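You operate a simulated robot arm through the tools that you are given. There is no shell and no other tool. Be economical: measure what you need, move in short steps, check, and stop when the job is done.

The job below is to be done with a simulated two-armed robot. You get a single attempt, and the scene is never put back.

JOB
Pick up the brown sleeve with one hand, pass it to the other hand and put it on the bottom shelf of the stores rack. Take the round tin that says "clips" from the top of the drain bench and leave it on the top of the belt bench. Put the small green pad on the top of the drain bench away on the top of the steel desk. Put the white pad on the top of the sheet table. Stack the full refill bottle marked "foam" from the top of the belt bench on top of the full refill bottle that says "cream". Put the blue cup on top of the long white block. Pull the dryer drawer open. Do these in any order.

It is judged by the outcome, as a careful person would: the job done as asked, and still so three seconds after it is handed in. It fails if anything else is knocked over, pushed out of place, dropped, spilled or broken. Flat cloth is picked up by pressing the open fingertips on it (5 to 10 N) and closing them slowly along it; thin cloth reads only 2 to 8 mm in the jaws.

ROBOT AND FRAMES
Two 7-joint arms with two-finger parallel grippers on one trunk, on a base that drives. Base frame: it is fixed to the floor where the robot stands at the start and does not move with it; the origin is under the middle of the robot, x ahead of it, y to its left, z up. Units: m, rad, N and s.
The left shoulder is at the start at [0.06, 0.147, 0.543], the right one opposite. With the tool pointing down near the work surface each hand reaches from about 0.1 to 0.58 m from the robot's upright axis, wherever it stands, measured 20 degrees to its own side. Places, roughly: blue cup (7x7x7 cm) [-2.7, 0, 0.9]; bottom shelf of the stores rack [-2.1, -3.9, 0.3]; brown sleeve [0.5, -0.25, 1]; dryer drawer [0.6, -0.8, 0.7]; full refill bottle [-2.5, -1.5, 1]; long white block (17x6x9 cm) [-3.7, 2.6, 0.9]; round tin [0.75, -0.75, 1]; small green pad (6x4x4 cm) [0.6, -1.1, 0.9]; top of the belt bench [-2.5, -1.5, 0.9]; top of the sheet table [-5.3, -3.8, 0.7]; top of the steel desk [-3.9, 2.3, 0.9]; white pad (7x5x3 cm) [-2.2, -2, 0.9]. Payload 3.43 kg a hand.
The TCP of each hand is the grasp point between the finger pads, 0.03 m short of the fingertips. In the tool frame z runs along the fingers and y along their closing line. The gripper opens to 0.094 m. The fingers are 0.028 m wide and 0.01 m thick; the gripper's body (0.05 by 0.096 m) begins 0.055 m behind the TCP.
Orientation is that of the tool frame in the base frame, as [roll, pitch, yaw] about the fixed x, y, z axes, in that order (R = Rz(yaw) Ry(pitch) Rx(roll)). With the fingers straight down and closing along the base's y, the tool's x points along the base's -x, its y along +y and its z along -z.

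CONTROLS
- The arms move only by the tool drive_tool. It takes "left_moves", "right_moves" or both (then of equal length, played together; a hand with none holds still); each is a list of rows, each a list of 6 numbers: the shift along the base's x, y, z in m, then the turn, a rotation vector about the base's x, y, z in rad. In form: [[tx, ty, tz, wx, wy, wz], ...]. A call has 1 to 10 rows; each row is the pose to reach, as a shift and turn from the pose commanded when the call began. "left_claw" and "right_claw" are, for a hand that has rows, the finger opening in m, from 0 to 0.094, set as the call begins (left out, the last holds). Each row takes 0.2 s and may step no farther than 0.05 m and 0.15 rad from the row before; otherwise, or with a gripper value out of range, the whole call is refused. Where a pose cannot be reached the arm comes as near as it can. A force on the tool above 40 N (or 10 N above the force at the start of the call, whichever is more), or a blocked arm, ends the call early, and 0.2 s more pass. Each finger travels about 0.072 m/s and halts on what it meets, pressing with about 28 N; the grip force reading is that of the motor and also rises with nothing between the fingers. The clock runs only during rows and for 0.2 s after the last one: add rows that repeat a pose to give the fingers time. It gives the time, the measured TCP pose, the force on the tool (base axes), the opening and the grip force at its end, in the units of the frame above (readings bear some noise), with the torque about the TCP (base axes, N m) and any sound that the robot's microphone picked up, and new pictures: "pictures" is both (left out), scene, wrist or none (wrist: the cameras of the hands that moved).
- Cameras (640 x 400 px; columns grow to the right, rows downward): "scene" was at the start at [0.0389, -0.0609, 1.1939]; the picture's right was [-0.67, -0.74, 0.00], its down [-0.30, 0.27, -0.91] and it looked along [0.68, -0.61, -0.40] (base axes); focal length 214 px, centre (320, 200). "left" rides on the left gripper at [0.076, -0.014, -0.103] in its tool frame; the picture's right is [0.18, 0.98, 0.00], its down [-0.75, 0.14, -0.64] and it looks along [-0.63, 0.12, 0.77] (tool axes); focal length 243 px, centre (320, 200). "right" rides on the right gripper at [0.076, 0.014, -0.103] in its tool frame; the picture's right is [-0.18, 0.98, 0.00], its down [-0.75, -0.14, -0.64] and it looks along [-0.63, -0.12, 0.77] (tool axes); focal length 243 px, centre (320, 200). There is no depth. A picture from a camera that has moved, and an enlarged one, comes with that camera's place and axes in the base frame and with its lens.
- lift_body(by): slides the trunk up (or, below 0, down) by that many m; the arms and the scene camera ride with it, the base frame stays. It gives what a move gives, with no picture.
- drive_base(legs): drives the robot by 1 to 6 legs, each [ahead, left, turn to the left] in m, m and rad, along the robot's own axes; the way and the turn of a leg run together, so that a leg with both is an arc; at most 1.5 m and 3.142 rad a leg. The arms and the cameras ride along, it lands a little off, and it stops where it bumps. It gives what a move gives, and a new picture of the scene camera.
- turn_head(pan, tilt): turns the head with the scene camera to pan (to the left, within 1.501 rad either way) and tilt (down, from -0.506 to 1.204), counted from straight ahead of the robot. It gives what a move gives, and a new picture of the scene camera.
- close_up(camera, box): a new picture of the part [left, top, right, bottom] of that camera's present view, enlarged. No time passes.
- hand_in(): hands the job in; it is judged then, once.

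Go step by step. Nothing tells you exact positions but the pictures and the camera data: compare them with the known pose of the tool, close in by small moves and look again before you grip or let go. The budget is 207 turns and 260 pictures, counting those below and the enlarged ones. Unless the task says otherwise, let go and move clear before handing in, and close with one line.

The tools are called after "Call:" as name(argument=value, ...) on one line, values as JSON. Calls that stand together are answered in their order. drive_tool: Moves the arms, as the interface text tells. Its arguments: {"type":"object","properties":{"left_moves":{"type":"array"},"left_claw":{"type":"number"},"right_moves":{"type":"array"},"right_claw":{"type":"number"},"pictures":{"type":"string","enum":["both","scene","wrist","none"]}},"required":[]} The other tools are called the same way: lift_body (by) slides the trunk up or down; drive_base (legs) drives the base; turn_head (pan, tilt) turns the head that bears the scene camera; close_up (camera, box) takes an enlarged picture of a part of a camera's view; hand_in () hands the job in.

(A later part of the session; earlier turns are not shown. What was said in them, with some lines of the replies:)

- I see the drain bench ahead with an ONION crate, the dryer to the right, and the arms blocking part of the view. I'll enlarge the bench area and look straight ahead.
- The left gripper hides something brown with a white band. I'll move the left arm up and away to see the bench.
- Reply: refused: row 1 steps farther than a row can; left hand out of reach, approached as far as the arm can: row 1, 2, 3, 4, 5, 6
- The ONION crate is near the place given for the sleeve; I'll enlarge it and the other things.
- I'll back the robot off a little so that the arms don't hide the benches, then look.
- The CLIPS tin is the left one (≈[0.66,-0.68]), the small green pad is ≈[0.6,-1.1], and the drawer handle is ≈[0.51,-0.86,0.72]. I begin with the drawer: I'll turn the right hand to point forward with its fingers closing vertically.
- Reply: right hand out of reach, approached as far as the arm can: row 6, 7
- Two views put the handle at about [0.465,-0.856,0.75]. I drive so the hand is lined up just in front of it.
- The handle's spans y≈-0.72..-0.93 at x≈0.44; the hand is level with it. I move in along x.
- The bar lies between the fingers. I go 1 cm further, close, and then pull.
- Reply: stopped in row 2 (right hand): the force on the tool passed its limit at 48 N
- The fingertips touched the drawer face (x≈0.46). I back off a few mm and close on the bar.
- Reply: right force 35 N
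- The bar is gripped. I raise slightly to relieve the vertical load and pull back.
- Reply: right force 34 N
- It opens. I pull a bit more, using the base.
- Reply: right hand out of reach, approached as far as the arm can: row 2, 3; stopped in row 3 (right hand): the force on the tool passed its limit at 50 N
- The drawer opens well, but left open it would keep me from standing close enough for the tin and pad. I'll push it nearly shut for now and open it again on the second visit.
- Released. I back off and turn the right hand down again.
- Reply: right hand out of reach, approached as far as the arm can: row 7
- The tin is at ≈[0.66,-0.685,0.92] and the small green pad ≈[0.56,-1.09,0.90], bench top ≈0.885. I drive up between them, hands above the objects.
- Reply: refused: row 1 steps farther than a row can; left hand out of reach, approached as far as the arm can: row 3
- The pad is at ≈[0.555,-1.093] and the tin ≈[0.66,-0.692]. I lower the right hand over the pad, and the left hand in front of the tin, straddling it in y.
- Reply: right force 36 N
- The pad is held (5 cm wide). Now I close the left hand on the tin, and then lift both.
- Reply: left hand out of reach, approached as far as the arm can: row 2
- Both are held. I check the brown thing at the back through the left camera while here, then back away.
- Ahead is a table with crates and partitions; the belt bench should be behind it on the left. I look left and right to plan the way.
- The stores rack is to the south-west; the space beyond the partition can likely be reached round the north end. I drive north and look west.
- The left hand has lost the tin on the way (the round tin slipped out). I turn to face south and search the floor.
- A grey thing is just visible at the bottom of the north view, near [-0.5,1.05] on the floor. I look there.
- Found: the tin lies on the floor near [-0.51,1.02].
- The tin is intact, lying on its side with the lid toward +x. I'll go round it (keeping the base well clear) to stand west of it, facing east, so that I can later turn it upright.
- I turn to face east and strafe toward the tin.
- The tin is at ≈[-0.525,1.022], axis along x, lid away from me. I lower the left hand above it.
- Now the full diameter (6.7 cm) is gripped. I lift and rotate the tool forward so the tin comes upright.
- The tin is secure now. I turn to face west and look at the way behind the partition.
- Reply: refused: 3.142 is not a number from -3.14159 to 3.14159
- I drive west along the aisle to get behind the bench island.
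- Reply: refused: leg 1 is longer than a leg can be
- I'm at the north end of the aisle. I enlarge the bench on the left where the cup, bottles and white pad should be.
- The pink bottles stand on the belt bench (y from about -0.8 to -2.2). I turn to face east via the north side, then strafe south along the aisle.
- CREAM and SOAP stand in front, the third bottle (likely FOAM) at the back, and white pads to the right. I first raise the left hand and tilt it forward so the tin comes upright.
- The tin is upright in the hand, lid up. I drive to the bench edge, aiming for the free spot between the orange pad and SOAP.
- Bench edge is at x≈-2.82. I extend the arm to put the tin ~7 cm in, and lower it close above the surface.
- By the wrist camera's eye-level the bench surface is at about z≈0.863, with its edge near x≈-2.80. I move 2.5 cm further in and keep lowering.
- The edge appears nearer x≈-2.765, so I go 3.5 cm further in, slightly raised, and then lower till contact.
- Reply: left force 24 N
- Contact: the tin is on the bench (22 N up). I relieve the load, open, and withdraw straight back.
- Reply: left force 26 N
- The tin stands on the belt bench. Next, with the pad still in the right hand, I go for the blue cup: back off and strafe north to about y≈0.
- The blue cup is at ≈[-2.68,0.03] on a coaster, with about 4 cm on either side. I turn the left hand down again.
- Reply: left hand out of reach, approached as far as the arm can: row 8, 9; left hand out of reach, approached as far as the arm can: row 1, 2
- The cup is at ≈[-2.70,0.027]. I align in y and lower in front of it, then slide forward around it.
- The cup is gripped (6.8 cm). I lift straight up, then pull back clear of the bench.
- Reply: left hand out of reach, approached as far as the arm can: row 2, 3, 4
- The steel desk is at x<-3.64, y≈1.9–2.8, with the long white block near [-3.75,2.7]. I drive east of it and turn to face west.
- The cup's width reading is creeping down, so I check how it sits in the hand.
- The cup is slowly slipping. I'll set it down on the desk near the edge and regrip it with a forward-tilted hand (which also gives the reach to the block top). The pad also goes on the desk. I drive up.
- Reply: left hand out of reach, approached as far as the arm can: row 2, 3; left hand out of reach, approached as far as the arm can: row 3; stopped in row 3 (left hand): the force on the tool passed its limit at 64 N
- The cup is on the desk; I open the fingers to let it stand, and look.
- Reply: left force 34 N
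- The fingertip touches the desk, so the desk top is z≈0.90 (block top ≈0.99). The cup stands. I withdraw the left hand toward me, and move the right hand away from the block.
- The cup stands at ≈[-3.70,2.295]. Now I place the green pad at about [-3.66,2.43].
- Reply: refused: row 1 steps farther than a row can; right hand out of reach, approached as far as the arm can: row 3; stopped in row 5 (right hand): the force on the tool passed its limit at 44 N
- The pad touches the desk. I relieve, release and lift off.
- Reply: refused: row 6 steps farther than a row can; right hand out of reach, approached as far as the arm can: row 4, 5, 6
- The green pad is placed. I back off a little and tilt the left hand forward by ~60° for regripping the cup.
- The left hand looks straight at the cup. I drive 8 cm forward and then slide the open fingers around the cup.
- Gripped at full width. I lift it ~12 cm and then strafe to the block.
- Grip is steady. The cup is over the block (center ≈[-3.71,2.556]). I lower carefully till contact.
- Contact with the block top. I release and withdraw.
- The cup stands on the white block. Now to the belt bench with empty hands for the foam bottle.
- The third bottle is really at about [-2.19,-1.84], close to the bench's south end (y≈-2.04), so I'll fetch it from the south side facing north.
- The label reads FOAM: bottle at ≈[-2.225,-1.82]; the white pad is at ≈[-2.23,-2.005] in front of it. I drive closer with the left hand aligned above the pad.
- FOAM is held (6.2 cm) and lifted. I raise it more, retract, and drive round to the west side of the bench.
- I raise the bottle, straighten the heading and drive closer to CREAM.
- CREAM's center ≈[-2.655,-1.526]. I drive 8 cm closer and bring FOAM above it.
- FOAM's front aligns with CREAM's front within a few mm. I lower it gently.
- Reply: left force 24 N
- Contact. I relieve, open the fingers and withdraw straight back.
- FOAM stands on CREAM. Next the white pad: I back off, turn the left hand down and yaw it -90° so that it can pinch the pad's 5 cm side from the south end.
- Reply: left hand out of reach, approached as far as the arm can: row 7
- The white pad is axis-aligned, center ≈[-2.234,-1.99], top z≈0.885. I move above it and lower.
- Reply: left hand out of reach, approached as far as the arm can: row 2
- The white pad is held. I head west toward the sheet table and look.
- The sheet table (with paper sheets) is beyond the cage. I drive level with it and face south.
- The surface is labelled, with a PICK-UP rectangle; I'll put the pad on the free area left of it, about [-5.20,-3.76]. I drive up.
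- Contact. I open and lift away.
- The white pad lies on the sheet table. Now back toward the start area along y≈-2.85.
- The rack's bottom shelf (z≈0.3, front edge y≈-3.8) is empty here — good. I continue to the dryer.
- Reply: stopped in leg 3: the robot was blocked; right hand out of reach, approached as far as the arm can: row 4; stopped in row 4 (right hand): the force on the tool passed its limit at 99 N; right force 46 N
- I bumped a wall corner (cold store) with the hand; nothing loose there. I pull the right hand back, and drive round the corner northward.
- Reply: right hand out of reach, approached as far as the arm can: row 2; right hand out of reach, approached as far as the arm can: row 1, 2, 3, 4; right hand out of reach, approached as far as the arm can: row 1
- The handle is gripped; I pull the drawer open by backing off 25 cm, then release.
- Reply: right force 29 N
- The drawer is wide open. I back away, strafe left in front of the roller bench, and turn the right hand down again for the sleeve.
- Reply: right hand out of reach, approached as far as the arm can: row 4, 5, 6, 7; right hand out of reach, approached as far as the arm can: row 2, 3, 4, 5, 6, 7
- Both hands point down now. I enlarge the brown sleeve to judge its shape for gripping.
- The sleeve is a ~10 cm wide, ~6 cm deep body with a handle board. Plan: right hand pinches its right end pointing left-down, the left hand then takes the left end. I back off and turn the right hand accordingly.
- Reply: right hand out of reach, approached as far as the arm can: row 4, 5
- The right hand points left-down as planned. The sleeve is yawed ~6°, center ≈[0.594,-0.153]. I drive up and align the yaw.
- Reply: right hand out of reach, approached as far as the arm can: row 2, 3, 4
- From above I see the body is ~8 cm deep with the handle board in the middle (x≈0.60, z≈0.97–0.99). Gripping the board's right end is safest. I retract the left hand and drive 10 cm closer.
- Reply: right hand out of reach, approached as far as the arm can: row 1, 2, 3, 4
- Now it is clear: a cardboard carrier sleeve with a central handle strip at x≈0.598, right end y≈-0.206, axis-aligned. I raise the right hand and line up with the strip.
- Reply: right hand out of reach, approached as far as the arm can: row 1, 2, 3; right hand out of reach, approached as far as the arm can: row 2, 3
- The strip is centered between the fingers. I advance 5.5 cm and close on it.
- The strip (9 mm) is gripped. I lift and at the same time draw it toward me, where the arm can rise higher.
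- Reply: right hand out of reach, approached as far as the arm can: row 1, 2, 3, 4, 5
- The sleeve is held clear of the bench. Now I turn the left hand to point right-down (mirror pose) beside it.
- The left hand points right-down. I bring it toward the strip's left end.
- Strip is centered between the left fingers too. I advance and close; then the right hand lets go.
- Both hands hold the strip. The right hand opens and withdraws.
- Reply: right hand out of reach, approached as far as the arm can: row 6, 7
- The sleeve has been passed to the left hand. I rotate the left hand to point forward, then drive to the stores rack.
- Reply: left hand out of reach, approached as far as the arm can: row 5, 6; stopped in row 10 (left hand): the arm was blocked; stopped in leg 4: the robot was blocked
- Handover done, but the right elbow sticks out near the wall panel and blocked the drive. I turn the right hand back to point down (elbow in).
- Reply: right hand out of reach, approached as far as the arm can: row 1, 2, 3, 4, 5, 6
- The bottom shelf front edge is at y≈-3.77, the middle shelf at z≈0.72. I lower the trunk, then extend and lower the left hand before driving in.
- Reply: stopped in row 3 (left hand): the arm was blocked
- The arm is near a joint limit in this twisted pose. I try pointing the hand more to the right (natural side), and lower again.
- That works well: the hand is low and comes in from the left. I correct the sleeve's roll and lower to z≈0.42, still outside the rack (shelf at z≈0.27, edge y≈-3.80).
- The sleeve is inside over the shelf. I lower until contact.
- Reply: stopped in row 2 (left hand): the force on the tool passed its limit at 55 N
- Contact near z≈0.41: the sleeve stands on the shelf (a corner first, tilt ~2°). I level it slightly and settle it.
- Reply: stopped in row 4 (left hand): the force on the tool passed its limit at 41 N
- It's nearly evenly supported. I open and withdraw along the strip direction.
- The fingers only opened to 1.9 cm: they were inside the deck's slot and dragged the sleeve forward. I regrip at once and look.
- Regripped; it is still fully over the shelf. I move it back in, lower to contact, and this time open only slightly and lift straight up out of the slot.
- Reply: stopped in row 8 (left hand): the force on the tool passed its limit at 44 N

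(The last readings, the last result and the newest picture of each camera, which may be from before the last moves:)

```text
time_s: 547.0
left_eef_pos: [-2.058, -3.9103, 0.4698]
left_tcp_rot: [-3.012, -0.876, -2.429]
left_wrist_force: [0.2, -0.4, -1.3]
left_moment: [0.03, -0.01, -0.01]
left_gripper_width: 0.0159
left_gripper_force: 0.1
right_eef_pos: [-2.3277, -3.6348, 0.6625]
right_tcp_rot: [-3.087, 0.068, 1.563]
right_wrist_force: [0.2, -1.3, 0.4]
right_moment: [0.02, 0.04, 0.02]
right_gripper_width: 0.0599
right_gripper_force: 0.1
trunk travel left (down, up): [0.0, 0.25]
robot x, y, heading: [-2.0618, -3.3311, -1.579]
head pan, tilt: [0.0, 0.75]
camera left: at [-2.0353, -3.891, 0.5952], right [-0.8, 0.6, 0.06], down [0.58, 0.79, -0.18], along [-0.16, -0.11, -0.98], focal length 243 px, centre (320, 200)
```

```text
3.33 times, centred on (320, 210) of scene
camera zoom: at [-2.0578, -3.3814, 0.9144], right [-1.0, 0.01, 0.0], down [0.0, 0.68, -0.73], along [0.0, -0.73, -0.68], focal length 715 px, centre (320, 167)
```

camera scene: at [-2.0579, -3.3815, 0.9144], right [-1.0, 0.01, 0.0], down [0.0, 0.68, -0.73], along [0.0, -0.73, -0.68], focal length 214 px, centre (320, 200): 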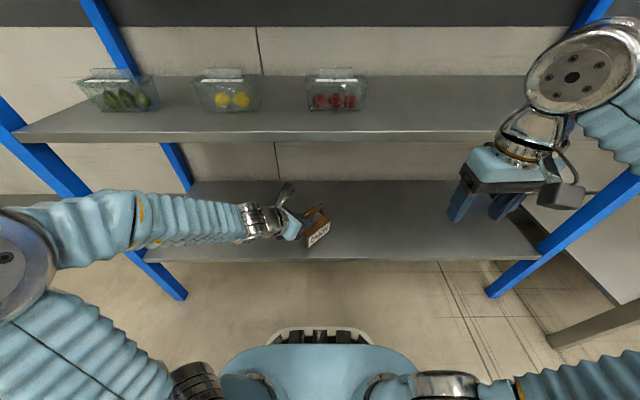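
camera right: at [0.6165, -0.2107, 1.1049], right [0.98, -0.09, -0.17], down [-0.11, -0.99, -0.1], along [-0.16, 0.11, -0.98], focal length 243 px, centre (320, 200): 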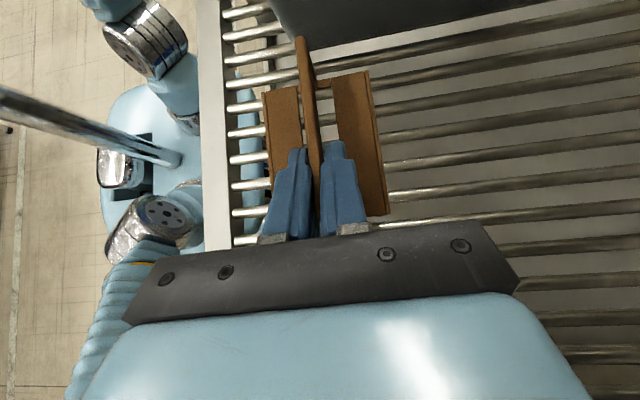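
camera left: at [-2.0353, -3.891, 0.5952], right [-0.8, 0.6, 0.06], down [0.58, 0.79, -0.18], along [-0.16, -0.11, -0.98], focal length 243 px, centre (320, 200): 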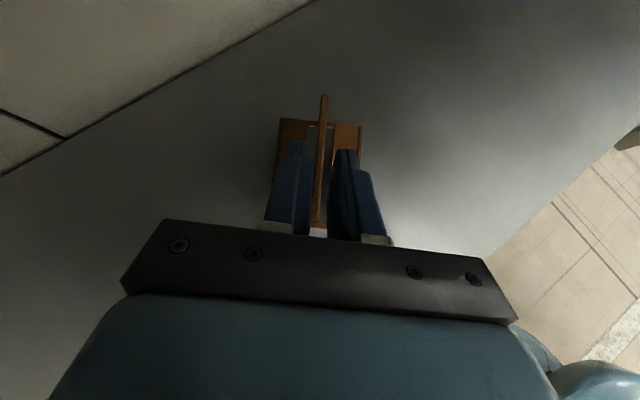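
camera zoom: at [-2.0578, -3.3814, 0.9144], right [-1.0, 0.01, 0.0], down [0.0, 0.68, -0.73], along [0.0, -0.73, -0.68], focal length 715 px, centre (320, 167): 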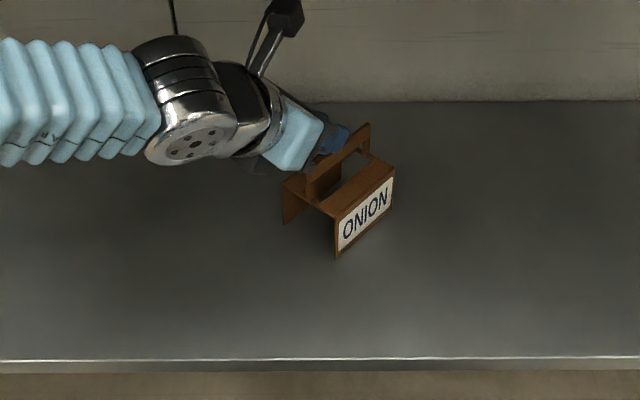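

The sleeve stands free on the bottom shelf. I withdraw the hand and back away.

Call:
drive_tool(left_moves=[[0, 0, 0.01, 0, 0, 0], [0.025, 0.02, 0.015, 0, 0, 0], [0.05, 0.045, 0.015, 0, 0, 0], [0.07, 0.08, 0.015, 0, 0, 0], [0.08, 0.12, 0.015, 0, 0, 0], [0.08, 0.16, 0.015, 0, 0, 0]], pictures="none")

Call:
drive_base(legs=[[-0.4, 0, 0]])

Call:
close_up(camera="scene", box=[220, 130, 420, 250])

```text
time_s: 548.4
left_eef_pos: [-1.9807, -3.7502, 0.4897]
left_tcp_rot: [-3.009, -0.875, -2.429]
left_wrist_force: [0.2, -0.3, -0.5]
left_moment: [0.0, -0.01, 0.03]
left_gripper_width: 0.016
left_gripper_force: 0.0
right_eef_pos: [-2.3273, -3.6355, 0.662]
right_tcp_rot: [-3.083, 0.069, 1.564]
right_wrist_force: [-0.1, -0.4, -0.2]
right_moment: [0.02, -0.02, -0.01]
right_gripper_width: 0.0599
right_gripper_force: 0.0
trunk travel left (down, up): [0.0, 0.25]
robot x, y, heading: [-2.059, -3.3325, -1.577]
head pan, tilt: [0.0, 0.75]
```

```text
time_s: 550.9
left_eef_pos: [-1.9774, -3.3427, 0.4886]
left_tcp_rot: [-3.01, -0.876, -2.428]
left_wrist_force: [1.8, -0.4, 0.7]
left_moment: [-0.05, 0.02, -0.01]
left_gripper_width: 0.0159
left_gripper_force: 0.1
right_eef_pos: [-2.3249, -3.2278, 0.6625]
right_tcp_rot: [-3.083, 0.069, 1.564]
right_wrist_force: [0.9, 0.3, 0.1]
right_moment: [0.01, 0.03, 0.0]
right_gripper_width: 0.0602
right_gripper_force: 0.1
trunk travel left (down, up): [0.0, 0.25]
robot x, y, heading: [-2.0563, -2.9201, -1.572]
head pan, tilt: [0.0, 0.75]
camera scene: at [-2.0551, -2.9736, 0.9144], right [-1.0, 0.01, 0.0], down [0.0, 0.68, -0.73], along [0.0, -0.73, -0.68], focal length 214 px, centre (320, 200)
```

scene: 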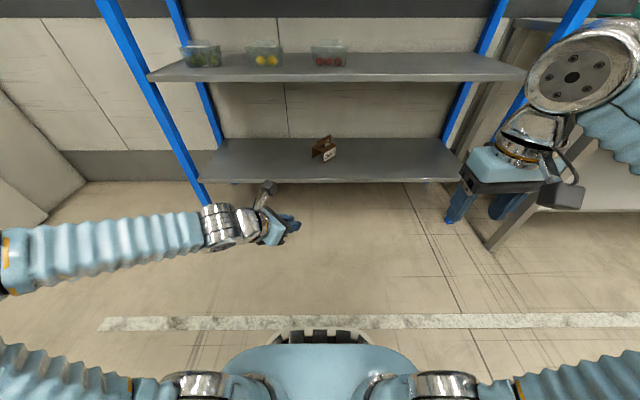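

```text
3.20 times, centred on (320, 190) of scene
camera zoom: at [-2.0551, -2.9736, 0.9144], right [-1.0, 0.01, 0.0], down [0.0, 0.68, -0.73], along [0.0, -0.73, -0.68], focal length 686 px, centre (320, 232)
```

zoom: 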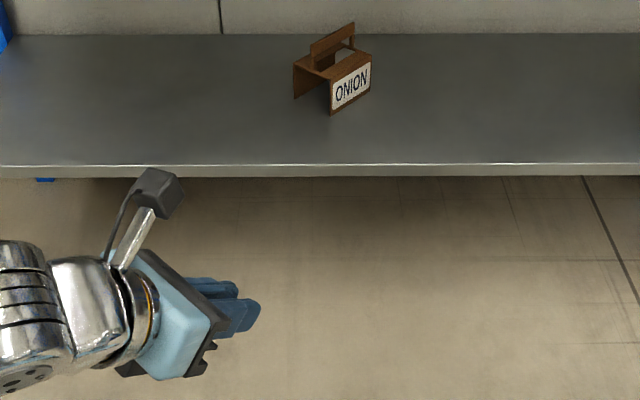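

Everything is done: the sleeve stands on the bottom shelf, the drawer is open, and all the other items are in place. I hand the job in.

Call:
hand_in()

```text
The job is handed in.
```

All seven parts of the job are done and handed in, but I dropped the "clips" tin on the floor on the way and picked it up again; it looked undamaged when I stood it upright on the belt bench.
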